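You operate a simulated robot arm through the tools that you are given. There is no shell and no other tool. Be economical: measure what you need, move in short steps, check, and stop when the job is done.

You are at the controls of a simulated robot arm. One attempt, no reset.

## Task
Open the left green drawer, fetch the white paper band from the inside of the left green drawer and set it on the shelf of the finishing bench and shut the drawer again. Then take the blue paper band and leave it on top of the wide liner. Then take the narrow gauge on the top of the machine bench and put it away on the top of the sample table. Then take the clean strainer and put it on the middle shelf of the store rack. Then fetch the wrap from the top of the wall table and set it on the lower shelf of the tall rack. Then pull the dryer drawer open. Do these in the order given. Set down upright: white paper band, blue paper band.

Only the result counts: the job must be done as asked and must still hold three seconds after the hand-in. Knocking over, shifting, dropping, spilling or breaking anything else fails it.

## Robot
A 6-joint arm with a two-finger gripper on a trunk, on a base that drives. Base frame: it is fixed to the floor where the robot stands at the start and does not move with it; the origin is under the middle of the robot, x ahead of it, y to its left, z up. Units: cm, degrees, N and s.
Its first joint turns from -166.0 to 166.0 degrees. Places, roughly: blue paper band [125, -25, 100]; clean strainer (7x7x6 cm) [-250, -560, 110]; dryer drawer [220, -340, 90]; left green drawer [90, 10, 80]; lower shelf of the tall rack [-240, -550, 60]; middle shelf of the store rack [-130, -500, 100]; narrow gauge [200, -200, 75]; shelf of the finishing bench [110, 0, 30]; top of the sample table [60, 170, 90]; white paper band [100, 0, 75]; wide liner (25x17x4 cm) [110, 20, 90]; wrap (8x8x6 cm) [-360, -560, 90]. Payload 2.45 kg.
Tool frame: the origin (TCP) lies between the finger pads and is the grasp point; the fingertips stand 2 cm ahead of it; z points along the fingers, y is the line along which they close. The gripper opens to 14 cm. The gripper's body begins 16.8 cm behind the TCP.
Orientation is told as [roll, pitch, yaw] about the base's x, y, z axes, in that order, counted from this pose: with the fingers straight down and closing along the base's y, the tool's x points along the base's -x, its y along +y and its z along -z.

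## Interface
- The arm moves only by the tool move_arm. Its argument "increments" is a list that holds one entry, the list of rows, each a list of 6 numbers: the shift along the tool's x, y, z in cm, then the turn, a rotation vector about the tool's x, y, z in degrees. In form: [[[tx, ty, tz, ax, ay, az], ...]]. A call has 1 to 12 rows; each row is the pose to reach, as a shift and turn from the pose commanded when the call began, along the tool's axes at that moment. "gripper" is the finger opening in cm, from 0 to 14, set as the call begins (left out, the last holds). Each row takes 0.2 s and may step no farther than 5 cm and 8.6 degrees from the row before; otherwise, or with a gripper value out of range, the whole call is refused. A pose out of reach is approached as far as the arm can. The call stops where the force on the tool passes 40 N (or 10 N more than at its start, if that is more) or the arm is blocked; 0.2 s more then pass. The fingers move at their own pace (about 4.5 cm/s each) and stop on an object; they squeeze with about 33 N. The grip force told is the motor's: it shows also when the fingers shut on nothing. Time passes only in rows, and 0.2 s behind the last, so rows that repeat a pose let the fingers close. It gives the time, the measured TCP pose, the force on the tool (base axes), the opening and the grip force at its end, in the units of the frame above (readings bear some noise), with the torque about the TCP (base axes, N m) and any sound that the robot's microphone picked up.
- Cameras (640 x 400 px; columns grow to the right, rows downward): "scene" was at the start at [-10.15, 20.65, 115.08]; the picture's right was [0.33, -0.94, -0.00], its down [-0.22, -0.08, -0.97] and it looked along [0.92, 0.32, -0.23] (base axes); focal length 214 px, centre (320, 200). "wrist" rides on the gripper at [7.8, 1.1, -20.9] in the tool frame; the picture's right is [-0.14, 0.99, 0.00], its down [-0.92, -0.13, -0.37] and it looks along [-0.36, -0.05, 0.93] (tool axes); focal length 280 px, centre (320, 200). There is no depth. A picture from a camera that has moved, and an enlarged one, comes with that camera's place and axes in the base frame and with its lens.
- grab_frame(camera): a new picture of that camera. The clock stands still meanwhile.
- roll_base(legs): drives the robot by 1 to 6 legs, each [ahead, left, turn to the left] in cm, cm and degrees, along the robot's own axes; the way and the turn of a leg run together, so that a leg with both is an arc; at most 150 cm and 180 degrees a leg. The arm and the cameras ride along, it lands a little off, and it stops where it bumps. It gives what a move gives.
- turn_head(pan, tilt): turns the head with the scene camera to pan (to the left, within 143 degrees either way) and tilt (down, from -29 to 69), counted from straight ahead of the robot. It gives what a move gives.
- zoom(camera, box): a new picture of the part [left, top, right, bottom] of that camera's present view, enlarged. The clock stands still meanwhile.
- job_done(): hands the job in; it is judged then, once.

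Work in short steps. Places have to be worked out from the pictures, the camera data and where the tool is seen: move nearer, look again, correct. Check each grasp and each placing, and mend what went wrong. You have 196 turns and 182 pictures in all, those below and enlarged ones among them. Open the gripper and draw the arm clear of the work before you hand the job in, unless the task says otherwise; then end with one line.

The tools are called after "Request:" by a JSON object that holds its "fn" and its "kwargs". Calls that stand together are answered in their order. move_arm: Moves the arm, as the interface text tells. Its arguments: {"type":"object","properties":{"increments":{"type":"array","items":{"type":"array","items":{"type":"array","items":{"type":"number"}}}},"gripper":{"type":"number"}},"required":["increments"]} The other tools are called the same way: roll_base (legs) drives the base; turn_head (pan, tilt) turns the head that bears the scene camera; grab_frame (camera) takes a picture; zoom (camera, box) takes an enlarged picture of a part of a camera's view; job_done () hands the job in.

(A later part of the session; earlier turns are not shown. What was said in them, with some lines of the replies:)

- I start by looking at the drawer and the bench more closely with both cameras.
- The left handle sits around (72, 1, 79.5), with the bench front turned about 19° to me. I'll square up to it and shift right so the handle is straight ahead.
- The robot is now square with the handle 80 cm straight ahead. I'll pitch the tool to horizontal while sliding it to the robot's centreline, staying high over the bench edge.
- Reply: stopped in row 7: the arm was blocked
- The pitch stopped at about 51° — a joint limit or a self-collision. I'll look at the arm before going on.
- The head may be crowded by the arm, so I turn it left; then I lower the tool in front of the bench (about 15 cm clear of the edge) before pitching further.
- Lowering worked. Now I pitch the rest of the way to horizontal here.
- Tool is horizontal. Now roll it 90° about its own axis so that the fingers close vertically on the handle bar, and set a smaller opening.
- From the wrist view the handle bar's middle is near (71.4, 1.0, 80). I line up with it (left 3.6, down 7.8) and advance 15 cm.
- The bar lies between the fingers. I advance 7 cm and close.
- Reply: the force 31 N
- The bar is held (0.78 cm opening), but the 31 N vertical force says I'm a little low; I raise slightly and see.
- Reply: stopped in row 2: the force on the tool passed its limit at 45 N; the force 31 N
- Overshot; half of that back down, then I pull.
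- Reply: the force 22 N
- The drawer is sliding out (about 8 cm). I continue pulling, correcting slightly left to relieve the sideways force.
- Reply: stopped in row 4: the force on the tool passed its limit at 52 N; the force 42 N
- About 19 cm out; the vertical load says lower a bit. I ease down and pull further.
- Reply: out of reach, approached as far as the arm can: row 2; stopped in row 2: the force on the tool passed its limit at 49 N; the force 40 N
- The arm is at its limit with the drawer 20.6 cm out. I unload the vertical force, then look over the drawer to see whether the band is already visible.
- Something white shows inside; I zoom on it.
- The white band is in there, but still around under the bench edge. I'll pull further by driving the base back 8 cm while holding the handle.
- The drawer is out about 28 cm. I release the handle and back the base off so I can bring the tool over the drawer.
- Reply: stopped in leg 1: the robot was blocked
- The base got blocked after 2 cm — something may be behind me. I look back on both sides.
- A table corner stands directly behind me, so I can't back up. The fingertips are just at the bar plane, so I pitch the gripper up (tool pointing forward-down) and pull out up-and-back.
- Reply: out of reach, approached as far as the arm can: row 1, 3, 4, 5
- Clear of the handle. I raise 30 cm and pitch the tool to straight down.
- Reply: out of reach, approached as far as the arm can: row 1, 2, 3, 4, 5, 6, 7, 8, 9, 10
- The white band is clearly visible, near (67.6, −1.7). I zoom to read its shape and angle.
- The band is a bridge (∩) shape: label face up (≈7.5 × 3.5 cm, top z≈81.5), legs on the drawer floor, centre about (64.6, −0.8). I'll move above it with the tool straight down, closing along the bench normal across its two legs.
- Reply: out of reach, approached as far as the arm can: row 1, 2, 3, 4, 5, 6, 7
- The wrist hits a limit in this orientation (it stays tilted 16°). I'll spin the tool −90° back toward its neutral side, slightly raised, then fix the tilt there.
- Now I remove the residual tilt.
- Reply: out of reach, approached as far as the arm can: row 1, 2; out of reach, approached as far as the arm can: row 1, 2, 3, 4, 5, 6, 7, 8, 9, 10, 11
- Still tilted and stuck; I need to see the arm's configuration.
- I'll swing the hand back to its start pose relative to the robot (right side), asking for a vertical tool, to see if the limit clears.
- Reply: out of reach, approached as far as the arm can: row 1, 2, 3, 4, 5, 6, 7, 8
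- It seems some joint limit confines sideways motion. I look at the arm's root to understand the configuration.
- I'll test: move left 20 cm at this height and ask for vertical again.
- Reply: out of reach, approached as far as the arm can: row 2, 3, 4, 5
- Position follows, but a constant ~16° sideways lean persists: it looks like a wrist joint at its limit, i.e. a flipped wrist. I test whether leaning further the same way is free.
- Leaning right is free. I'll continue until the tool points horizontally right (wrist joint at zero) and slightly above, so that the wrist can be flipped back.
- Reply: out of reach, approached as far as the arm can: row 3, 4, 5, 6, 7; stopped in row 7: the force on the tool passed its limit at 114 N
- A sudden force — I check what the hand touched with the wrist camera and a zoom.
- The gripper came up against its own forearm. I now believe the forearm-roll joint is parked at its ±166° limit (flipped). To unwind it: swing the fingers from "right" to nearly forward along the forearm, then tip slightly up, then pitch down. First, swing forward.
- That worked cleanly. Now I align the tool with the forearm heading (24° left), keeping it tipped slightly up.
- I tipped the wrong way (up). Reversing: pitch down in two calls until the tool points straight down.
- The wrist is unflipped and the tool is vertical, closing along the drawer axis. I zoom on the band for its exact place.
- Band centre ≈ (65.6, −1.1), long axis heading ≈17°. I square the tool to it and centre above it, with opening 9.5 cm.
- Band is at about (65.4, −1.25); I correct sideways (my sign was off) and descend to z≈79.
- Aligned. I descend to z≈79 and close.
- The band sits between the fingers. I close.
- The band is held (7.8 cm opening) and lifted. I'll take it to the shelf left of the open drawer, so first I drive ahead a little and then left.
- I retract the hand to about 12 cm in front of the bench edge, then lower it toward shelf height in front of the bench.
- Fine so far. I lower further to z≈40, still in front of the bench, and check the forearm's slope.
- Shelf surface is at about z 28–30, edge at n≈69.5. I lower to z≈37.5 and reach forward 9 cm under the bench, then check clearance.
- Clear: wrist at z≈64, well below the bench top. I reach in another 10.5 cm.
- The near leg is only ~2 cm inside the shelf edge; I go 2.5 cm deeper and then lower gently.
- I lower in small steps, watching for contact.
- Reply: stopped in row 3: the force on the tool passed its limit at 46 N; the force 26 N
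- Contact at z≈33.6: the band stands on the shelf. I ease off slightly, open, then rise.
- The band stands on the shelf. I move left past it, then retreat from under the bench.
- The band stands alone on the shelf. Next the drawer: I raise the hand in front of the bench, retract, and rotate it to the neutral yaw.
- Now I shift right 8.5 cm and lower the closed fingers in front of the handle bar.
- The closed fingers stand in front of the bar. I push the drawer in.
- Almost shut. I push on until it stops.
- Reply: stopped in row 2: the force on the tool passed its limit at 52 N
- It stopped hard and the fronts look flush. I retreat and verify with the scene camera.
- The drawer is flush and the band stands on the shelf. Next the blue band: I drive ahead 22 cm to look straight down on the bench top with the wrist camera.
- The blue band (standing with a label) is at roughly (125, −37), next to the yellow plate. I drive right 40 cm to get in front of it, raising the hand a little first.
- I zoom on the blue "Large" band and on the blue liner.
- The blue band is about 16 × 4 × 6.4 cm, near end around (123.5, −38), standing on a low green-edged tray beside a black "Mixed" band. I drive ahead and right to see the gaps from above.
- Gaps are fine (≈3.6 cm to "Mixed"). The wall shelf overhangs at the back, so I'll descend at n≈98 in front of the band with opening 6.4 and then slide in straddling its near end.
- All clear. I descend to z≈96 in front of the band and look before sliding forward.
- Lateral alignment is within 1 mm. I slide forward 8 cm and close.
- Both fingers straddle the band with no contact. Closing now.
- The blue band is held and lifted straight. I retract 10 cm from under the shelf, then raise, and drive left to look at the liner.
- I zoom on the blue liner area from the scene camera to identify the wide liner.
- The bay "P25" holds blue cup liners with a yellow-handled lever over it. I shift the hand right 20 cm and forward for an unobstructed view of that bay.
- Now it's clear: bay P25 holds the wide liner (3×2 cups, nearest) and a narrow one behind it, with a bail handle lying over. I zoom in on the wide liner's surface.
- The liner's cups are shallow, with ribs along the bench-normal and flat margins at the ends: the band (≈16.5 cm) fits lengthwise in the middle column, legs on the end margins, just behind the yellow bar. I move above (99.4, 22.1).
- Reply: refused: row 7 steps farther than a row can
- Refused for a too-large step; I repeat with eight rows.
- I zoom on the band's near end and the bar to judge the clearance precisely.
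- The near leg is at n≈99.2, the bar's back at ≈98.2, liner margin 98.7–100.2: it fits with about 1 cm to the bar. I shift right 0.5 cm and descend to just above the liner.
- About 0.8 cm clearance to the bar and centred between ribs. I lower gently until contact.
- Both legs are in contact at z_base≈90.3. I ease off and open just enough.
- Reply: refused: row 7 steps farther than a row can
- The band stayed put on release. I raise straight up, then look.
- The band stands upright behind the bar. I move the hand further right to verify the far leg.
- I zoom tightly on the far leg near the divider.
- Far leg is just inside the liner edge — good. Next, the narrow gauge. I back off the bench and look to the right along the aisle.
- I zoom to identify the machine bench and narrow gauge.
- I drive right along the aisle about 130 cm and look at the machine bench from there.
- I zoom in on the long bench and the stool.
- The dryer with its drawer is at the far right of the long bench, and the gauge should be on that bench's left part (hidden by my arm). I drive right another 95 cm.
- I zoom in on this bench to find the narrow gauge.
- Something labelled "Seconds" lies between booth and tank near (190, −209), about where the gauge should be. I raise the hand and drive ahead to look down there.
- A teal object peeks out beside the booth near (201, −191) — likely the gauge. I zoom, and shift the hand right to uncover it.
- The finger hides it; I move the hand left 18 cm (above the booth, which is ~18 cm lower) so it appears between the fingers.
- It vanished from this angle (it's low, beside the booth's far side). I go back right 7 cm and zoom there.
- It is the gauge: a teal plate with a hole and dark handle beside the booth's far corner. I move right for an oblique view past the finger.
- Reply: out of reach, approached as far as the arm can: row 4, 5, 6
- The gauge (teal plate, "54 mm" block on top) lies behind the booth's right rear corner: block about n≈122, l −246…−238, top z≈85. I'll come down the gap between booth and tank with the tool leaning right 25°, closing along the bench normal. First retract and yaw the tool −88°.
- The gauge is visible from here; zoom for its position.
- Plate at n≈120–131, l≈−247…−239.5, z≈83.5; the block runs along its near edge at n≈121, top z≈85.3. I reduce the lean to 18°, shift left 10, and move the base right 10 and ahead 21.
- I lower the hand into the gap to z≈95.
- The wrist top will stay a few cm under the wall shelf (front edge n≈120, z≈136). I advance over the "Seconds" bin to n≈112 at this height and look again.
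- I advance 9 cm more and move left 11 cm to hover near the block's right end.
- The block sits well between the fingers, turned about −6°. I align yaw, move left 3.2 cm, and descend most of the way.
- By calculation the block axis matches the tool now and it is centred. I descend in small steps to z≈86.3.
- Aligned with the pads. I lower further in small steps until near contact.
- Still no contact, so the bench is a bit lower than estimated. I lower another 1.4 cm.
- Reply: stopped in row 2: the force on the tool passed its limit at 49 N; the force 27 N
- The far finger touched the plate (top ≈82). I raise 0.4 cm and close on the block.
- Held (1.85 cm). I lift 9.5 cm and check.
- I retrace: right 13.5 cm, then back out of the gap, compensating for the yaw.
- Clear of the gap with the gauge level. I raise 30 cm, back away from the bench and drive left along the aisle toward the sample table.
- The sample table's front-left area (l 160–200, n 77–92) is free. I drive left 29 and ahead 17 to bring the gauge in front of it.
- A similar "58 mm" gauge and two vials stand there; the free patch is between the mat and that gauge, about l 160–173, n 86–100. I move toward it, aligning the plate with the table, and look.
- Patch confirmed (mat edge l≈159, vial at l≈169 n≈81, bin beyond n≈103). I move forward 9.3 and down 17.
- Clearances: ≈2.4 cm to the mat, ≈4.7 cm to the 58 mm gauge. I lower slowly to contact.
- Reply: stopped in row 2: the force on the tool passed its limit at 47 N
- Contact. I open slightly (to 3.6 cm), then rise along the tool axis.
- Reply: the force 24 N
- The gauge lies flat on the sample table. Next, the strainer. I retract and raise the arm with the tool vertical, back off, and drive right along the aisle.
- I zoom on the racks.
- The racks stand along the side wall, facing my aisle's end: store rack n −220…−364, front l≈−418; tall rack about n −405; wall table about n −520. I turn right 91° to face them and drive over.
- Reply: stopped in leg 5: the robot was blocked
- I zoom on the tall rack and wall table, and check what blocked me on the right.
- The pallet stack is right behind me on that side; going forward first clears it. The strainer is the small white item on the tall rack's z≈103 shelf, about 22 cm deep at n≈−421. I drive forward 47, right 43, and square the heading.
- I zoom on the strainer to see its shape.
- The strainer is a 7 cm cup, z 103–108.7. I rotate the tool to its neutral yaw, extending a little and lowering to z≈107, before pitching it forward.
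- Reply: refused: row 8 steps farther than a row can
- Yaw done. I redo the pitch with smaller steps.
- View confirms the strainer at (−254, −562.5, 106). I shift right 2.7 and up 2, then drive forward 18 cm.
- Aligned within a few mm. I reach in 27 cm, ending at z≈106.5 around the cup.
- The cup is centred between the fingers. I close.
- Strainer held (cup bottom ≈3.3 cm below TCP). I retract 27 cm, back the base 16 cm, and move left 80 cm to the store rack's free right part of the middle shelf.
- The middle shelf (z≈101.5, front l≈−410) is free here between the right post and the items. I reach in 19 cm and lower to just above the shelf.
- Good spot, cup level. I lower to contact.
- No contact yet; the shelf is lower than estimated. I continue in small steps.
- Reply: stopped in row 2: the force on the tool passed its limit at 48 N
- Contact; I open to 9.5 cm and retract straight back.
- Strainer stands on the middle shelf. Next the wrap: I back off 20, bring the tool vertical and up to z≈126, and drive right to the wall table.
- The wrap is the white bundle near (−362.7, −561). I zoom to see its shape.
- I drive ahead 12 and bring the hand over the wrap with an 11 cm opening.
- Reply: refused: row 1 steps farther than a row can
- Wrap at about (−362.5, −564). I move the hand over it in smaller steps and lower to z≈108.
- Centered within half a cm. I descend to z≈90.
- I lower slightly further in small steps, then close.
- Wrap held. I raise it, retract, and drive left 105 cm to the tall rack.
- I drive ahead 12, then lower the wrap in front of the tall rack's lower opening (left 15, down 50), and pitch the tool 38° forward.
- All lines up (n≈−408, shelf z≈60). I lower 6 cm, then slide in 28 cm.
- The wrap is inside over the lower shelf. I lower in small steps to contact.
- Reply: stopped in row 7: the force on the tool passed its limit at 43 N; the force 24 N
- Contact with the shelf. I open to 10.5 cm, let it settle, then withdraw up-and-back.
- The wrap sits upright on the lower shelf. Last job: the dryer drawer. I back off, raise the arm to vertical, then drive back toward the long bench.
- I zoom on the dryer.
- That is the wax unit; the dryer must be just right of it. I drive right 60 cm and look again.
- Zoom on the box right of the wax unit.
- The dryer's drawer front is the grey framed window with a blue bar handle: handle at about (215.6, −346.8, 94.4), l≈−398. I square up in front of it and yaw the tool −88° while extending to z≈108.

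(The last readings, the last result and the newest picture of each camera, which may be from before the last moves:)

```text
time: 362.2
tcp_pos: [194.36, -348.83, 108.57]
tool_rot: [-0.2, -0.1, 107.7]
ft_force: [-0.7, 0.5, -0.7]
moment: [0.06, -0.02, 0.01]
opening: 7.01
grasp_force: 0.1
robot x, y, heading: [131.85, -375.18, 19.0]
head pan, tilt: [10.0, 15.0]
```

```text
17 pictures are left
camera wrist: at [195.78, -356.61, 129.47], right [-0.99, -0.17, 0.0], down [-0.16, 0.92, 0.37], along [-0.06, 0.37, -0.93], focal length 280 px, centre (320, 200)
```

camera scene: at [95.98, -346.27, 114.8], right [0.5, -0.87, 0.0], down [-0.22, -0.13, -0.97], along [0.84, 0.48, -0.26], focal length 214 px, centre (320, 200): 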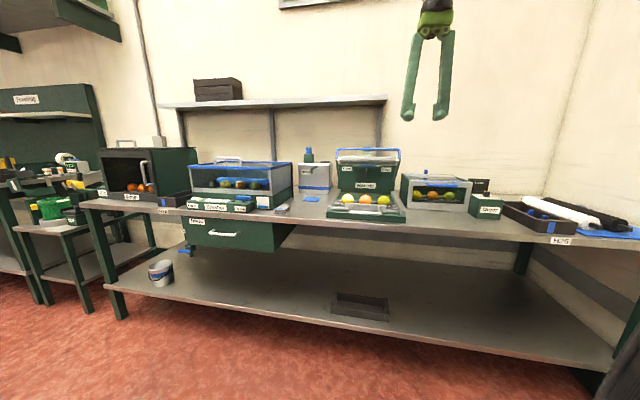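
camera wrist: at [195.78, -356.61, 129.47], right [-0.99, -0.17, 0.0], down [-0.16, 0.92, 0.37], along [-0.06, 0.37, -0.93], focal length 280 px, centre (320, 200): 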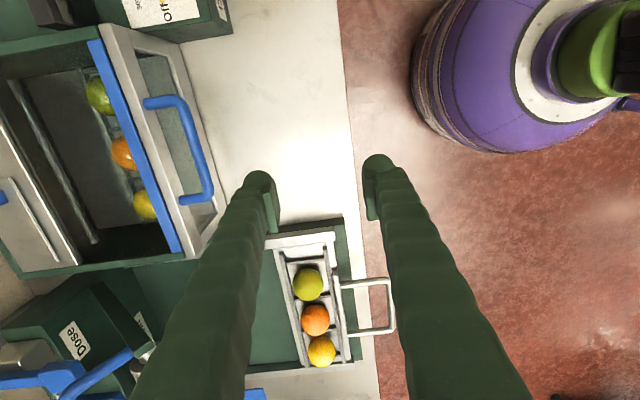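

From above the blue bar's centre is at (209.3, −347.7, z≈95.6), with ≈4.6 cm gap to the frame – so I can grip it with the tool straight down. I move above it with opening 5 cm.

Request:
{"fn": "move_arm", "kwargs": {"increments": [[[1, -4, 0, 0, 0, -0.5], [2, -8, 0, 0, 0, -1], [3, -11.5, 0, 0, 0, -1.5], [3.5, -14.5, 0, 0, 0, -1.5], [3.5, -14.5, 4, 0, 0, -1.5]]], "gripper": 5}}

Request:
{"fn": "grab_frame", "kwargs": {"camera": "wrist"}}

```text
time: 363.4
tcp_pos: [209.32, -347.7, 104.58]
tool_rot: [-0.2, 0.0, 108.9]
ft_force: [-0.7, -0.9, 0.3]
moment: [0.04, -0.05, -0.01]
opening: 5.0
grasp_force: 0.0
robot x, y, heading: [131.8, -375.3, 19.4]
head pan, tilt: [10.0, 15.0]
```

```text
16 pictures are left
camera wrist: at [210.88, -355.34, 125.39], right [-0.98, -0.19, 0.0], down [-0.18, 0.91, 0.37], along [-0.07, 0.36, -0.93], focal length 280 px, centre (320, 200)
```

wrist: 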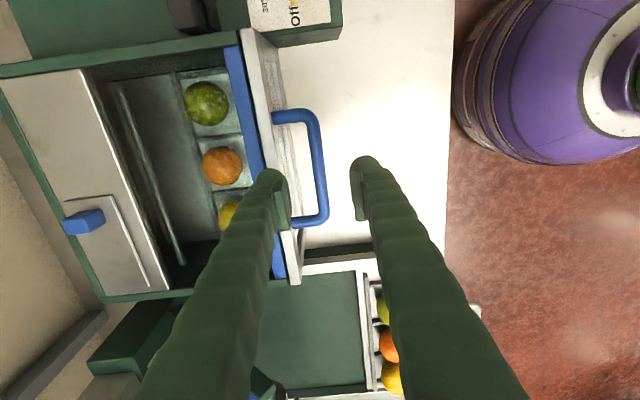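

The bar is centred; the frame is close behind, so I narrow to 4 cm, shift 0.5 cm toward me and descend.

Request:
{"fn": "move_arm", "kwargs": {"increments": [[[0, 0.5, 0, 0, 0, 0], [0, 0.5, 3, 0, 0, 0], [0, 0.5, 5, 0, 0, 0]]], "gripper": 4}}

Request:
{"fn": "zoom", "kwargs": {"camera": "wrist", "box": [220, 90, 420, 250]}}

```text
time: 364.2
tcp_pos: [208.79, -347.88, 99.62]
tool_rot: [-0.2, 0.1, 109.0]
ft_force: [-0.4, 0.7, 0.1]
moment: [0.02, 0.02, -0.01]
opening: 4.02
grasp_force: 0.1
robot x, y, heading: [132.16, -375.12, 19.3]
head pan, tilt: [10.0, 15.0]
```

```text
2.50 times, centred on (320, 170) of wrist
camera zoom: at [210.28, -355.58, 120.44], right [-0.98, -0.19, 0.0], down [-0.18, 0.91, 0.37], along [-0.07, 0.36, -0.93], focal length 701 px, centre (320, 275)
```

zoom: 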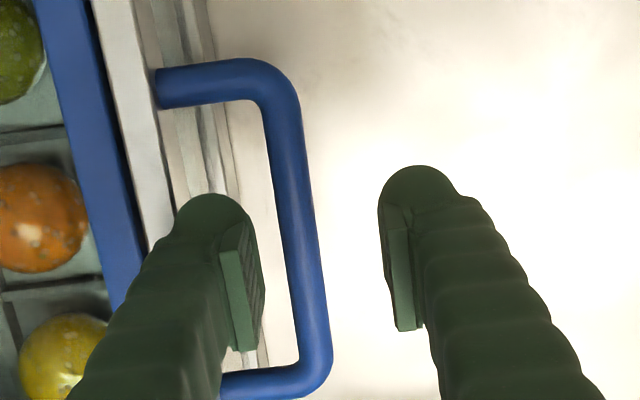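

Clear so far. I shift 0.3 cm back and descend the last 4 cm, then close.

Request:
{"fn": "move_arm", "kwargs": {"increments": [[[0, 0.3, 1.5, 0, 0, 0], [0, 0.3, 3, 0, 0, 0], [0, 0.3, 4.2, 0, 0, 0]]]}}

Request:
{"fn": "zoom", "kwargs": {"camera": "wrist", "box": [220, 90, 420, 250]}}

```text
time: 365.0
tcp_pos: [208.37, -347.94, 95.3]
tool_rot: [-0.3, 0.0, 109.0]
ft_force: [-0.3, 0.6, -0.7]
moment: [-0.02, -0.01, -0.01]
opening: 3.99
grasp_force: 0.0
robot x, y, heading: [131.79, -375.13, 19.1]
head pan, tilt: [10.0, 15.0]
```

```text
2.50 times, centred on (320, 170) of wrist
camera zoom: at [210.03, -355.69, 116.25], right [-0.98, -0.19, 0.0], down [-0.18, 0.91, 0.37], along [-0.07, 0.36, -0.93], focal length 701 px, centre (320, 275)
```

zoom: 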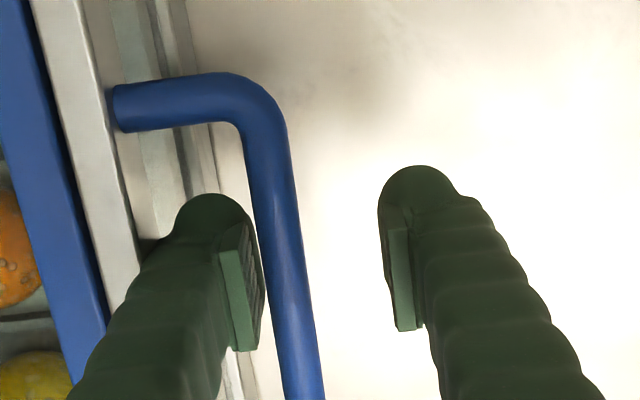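

The bar is straddled. I centre forward 0.7 cm while closing.

Request:
{"fn": "move_arm", "kwargs": {"increments": [[[0, -0.5, 0, 0, 0, 0], [0, -0.5, 0, 0, 0, 0], [0, -0.5, 0, 0, 0, 0], [0, -0.5, 0, 0, 0, 0]]], "gripper": 0}}

Request:
{"fn": "move_arm", "kwargs": {"increments": [[[0, 2, 0, 0, 0, 0], [0, 4.5, 0, 0, 0, 0], [0, 7, 0, 0, 0, 0]]]}}

Request:
{"fn": "grab_frame", "kwargs": {"camera": "wrist"}}

```text
time: 366.0
tcp_pos: [209.01, -347.74, 95.42]
tool_rot: [-0.2, -0.1, 109.0]
ft_force: [-1.3, 0.4, -3.2]
moment: [-0.05, 0.01, -0.08]
opening: 0.88
grasp_force: 36.8
robot x, y, heading: [131.88, -375.37, 19.3]
head pan, tilt: [10.0, 15.0]
```

```text
time: 366.8
tcp_pos: [202.34, -350.09, 95.38]
tool_rot: [-0.1, 0.0, 108.9]
ft_force: [3.3, -2.5, 9.4]
moment: [-0.1, 0.08, -0.02]
opening: 0.91
grasp_force: 37.1
robot x, y, heading: [132.0, -375.13, 19.1]
head pan, tilt: [10.0, 15.0]
```

```text
13 pictures are left
camera wrist: at [203.77, -357.76, 116.21], right [-0.98, -0.19, 0.0], down [-0.18, 0.91, 0.37], along [-0.07, 0.36, -0.93], focal length 280 px, centre (320, 200)
```

wrist: 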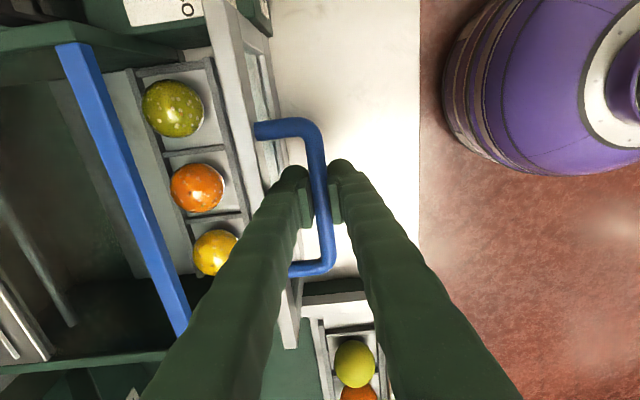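

The drawer with its fruit tray slides out (7 cm). I keep pulling gently.

Request:
{"fn": "move_arm", "kwargs": {"increments": [[[0, 1.5, 0, 0, 0, 0], [0, 3, 0, 0, 0, 0], [0, 4.5, 0, 0, 0, 0], [0, 6, 0, 0, 0, 0], [0, 7.5, 0, 0, 0, 0], [0, 9, 0, 0, 0, 0]]]}}

Request:
{"fn": "grab_frame", "kwargs": {"camera": "wrist"}}

```text
time: 368.2
tcp_pos: [193.75, -352.84, 95.34]
tool_rot: [-0.1, -0.1, 109.0]
ft_force: [-7.0, 26.2, 15.8]
moment: [0.02, 0.04, -0.15]
opening: 0.88
grasp_force: 36.3
robot x, y, heading: [131.56, -375.23, 19.1]
head pan, tilt: [10.0, 15.0]
```

```text
12 pictures are left
camera wrist: at [195.24, -360.6, 116.19], right [-0.98, -0.19, 0.0], down [-0.18, 0.91, 0.37], along [-0.07, 0.36, -0.93], focal length 280 px, centre (320, 200)
```

wrist: 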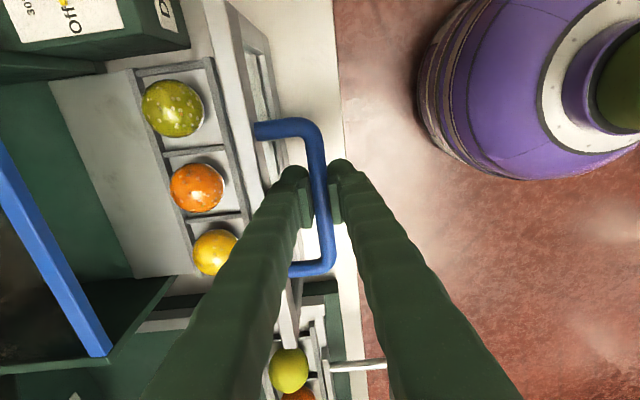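

16 cm out; I relieve the sideways force slightly to the left and pull on until it stops.

Request:
{"fn": "move_arm", "kwargs": {"increments": [[[-0.15, 0.5, 0, 0, 0, 0], [-0.25, 2, 0, 0, 0, 0], [-0.3, 3.5, 0, 0, 0, 0], [-0.35, 5, 0, 0, 0, 0]]]}}

Request:
{"fn": "grab_frame", "kwargs": {"camera": "wrist"}}

```text
time: 369.1
tcp_pos: [190.61, -354.01, 95.16]
tool_rot: [-0.6, 0.1, 109.0]
ft_force: [1.6, 3.3, -3.0]
moment: [-0.1, -0.03, 0.04]
opening: 0.88
grasp_force: 36.3
robot x, y, heading: [131.5, -375.5, 19.0]
head pan, tilt: [10.0, 15.0]
stopped in row 4: the force on the tool passed its limit at 55 N (the readings are from after the stop); the commanded pose is now the measured one
```

```text
11 pictures are left
camera wrist: at [192.08, -361.7, 116.04], right [-0.98, -0.19, -0.01], down [-0.18, 0.91, 0.37], along [-0.06, 0.36, -0.93], focal length 280 px, centre (320, 200)
```

wrist: 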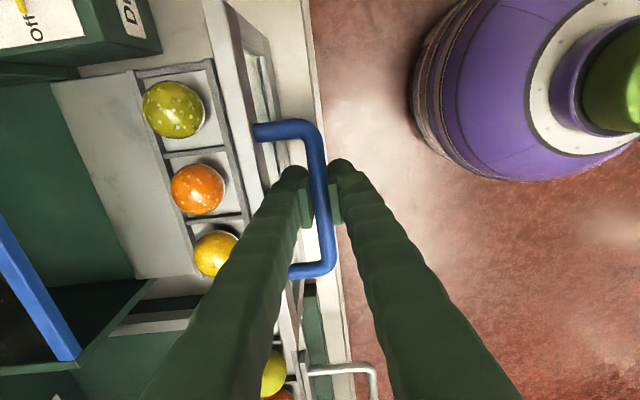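

It reached its stop at about 19.5 cm: fully open. I release and rise straight up, then check.

Request:
{"fn": "move_arm", "kwargs": {"increments": [[[0, 0, 0, 0, 0, 0], [0, 0, 0, 0, 0, 0], [0, 0, 0, 0, 0, 0]]], "gripper": 4}}

Request:
{"fn": "move_arm", "kwargs": {"increments": [[[0, 0, -4, 0, 0, 0], [0, 0, -8, 0, 0, 0], [0, 0, -12, 0, 0, 0], [0, 0, -16, 0, 0, 0], [0, 0, -20, 0, 0, 0], [0, 0, -24, 0, 0, 0], [0, 4, -26, 0, 0, 0]]]}}

Request:
{"fn": "roll_base", "kwargs": {"legs": [[-25, 0, 0]]}}

Request:
{"fn": "grab_frame", "kwargs": {"camera": "scene"}}

```text
time: 369.9
tcp_pos: [190.66, -354.0, 95.21]
tool_rot: [-0.6, 0.0, 108.9]
ft_force: [0.7, 0.6, -0.5]
moment: [0.0, -0.02, 0.0]
opening: 4.05
grasp_force: 0.5
robot x, y, heading: [131.72, -375.19, 19.0]
head pan, tilt: [10.0, 15.0]
```

```text
time: 371.5
tcp_pos: [186.81, -355.39, 121.36]
tool_rot: [-0.4, 0.0, 108.8]
ft_force: [1.1, 1.2, -0.6]
moment: [-0.01, 0.1, 0.02]
opening: 4.03
grasp_force: 0.1
robot x, y, heading: [131.82, -375.56, 19.2]
head pan, tilt: [10.0, 15.0]
```

```text
time: 373.3
tcp_pos: [162.85, -364.06, 121.39]
tool_rot: [-0.6, 0.0, 108.6]
ft_force: [-0.5, -0.2, 0.6]
moment: [0.01, 0.0, 0.01]
opening: 3.97
grasp_force: 0.0
robot x, y, heading: [107.76, -383.9, 18.9]
head pan, tilt: [10.0, 15.0]
```

```text
10 pictures are left
camera scene: at [92.34, -368.72, 114.8], right [0.48, -0.88, 0.0], down [-0.23, -0.13, -0.97], along [0.85, 0.47, -0.26], focal length 214 px, centre (320, 200)
```

scene: 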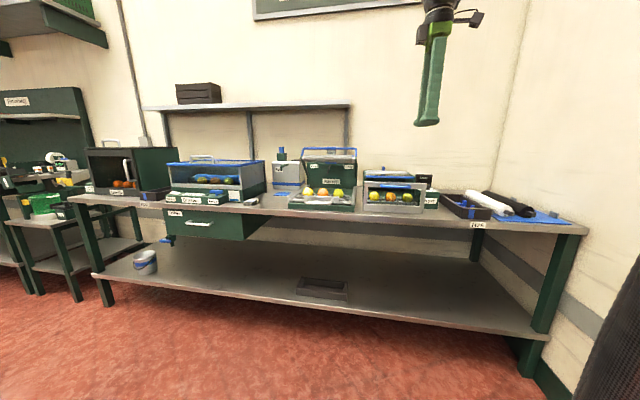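

The dryer drawer stands open with its fruit in place, and the arm is clear with the gripper open. I hand the job in.

Request:
{"fn": "job_done", "kwargs": {}}

```text
The job is handed in.
```

All six steps were carried out in the order you gave, and I handed the job in with the arm clear and the gripper open. I don't have the verdict.
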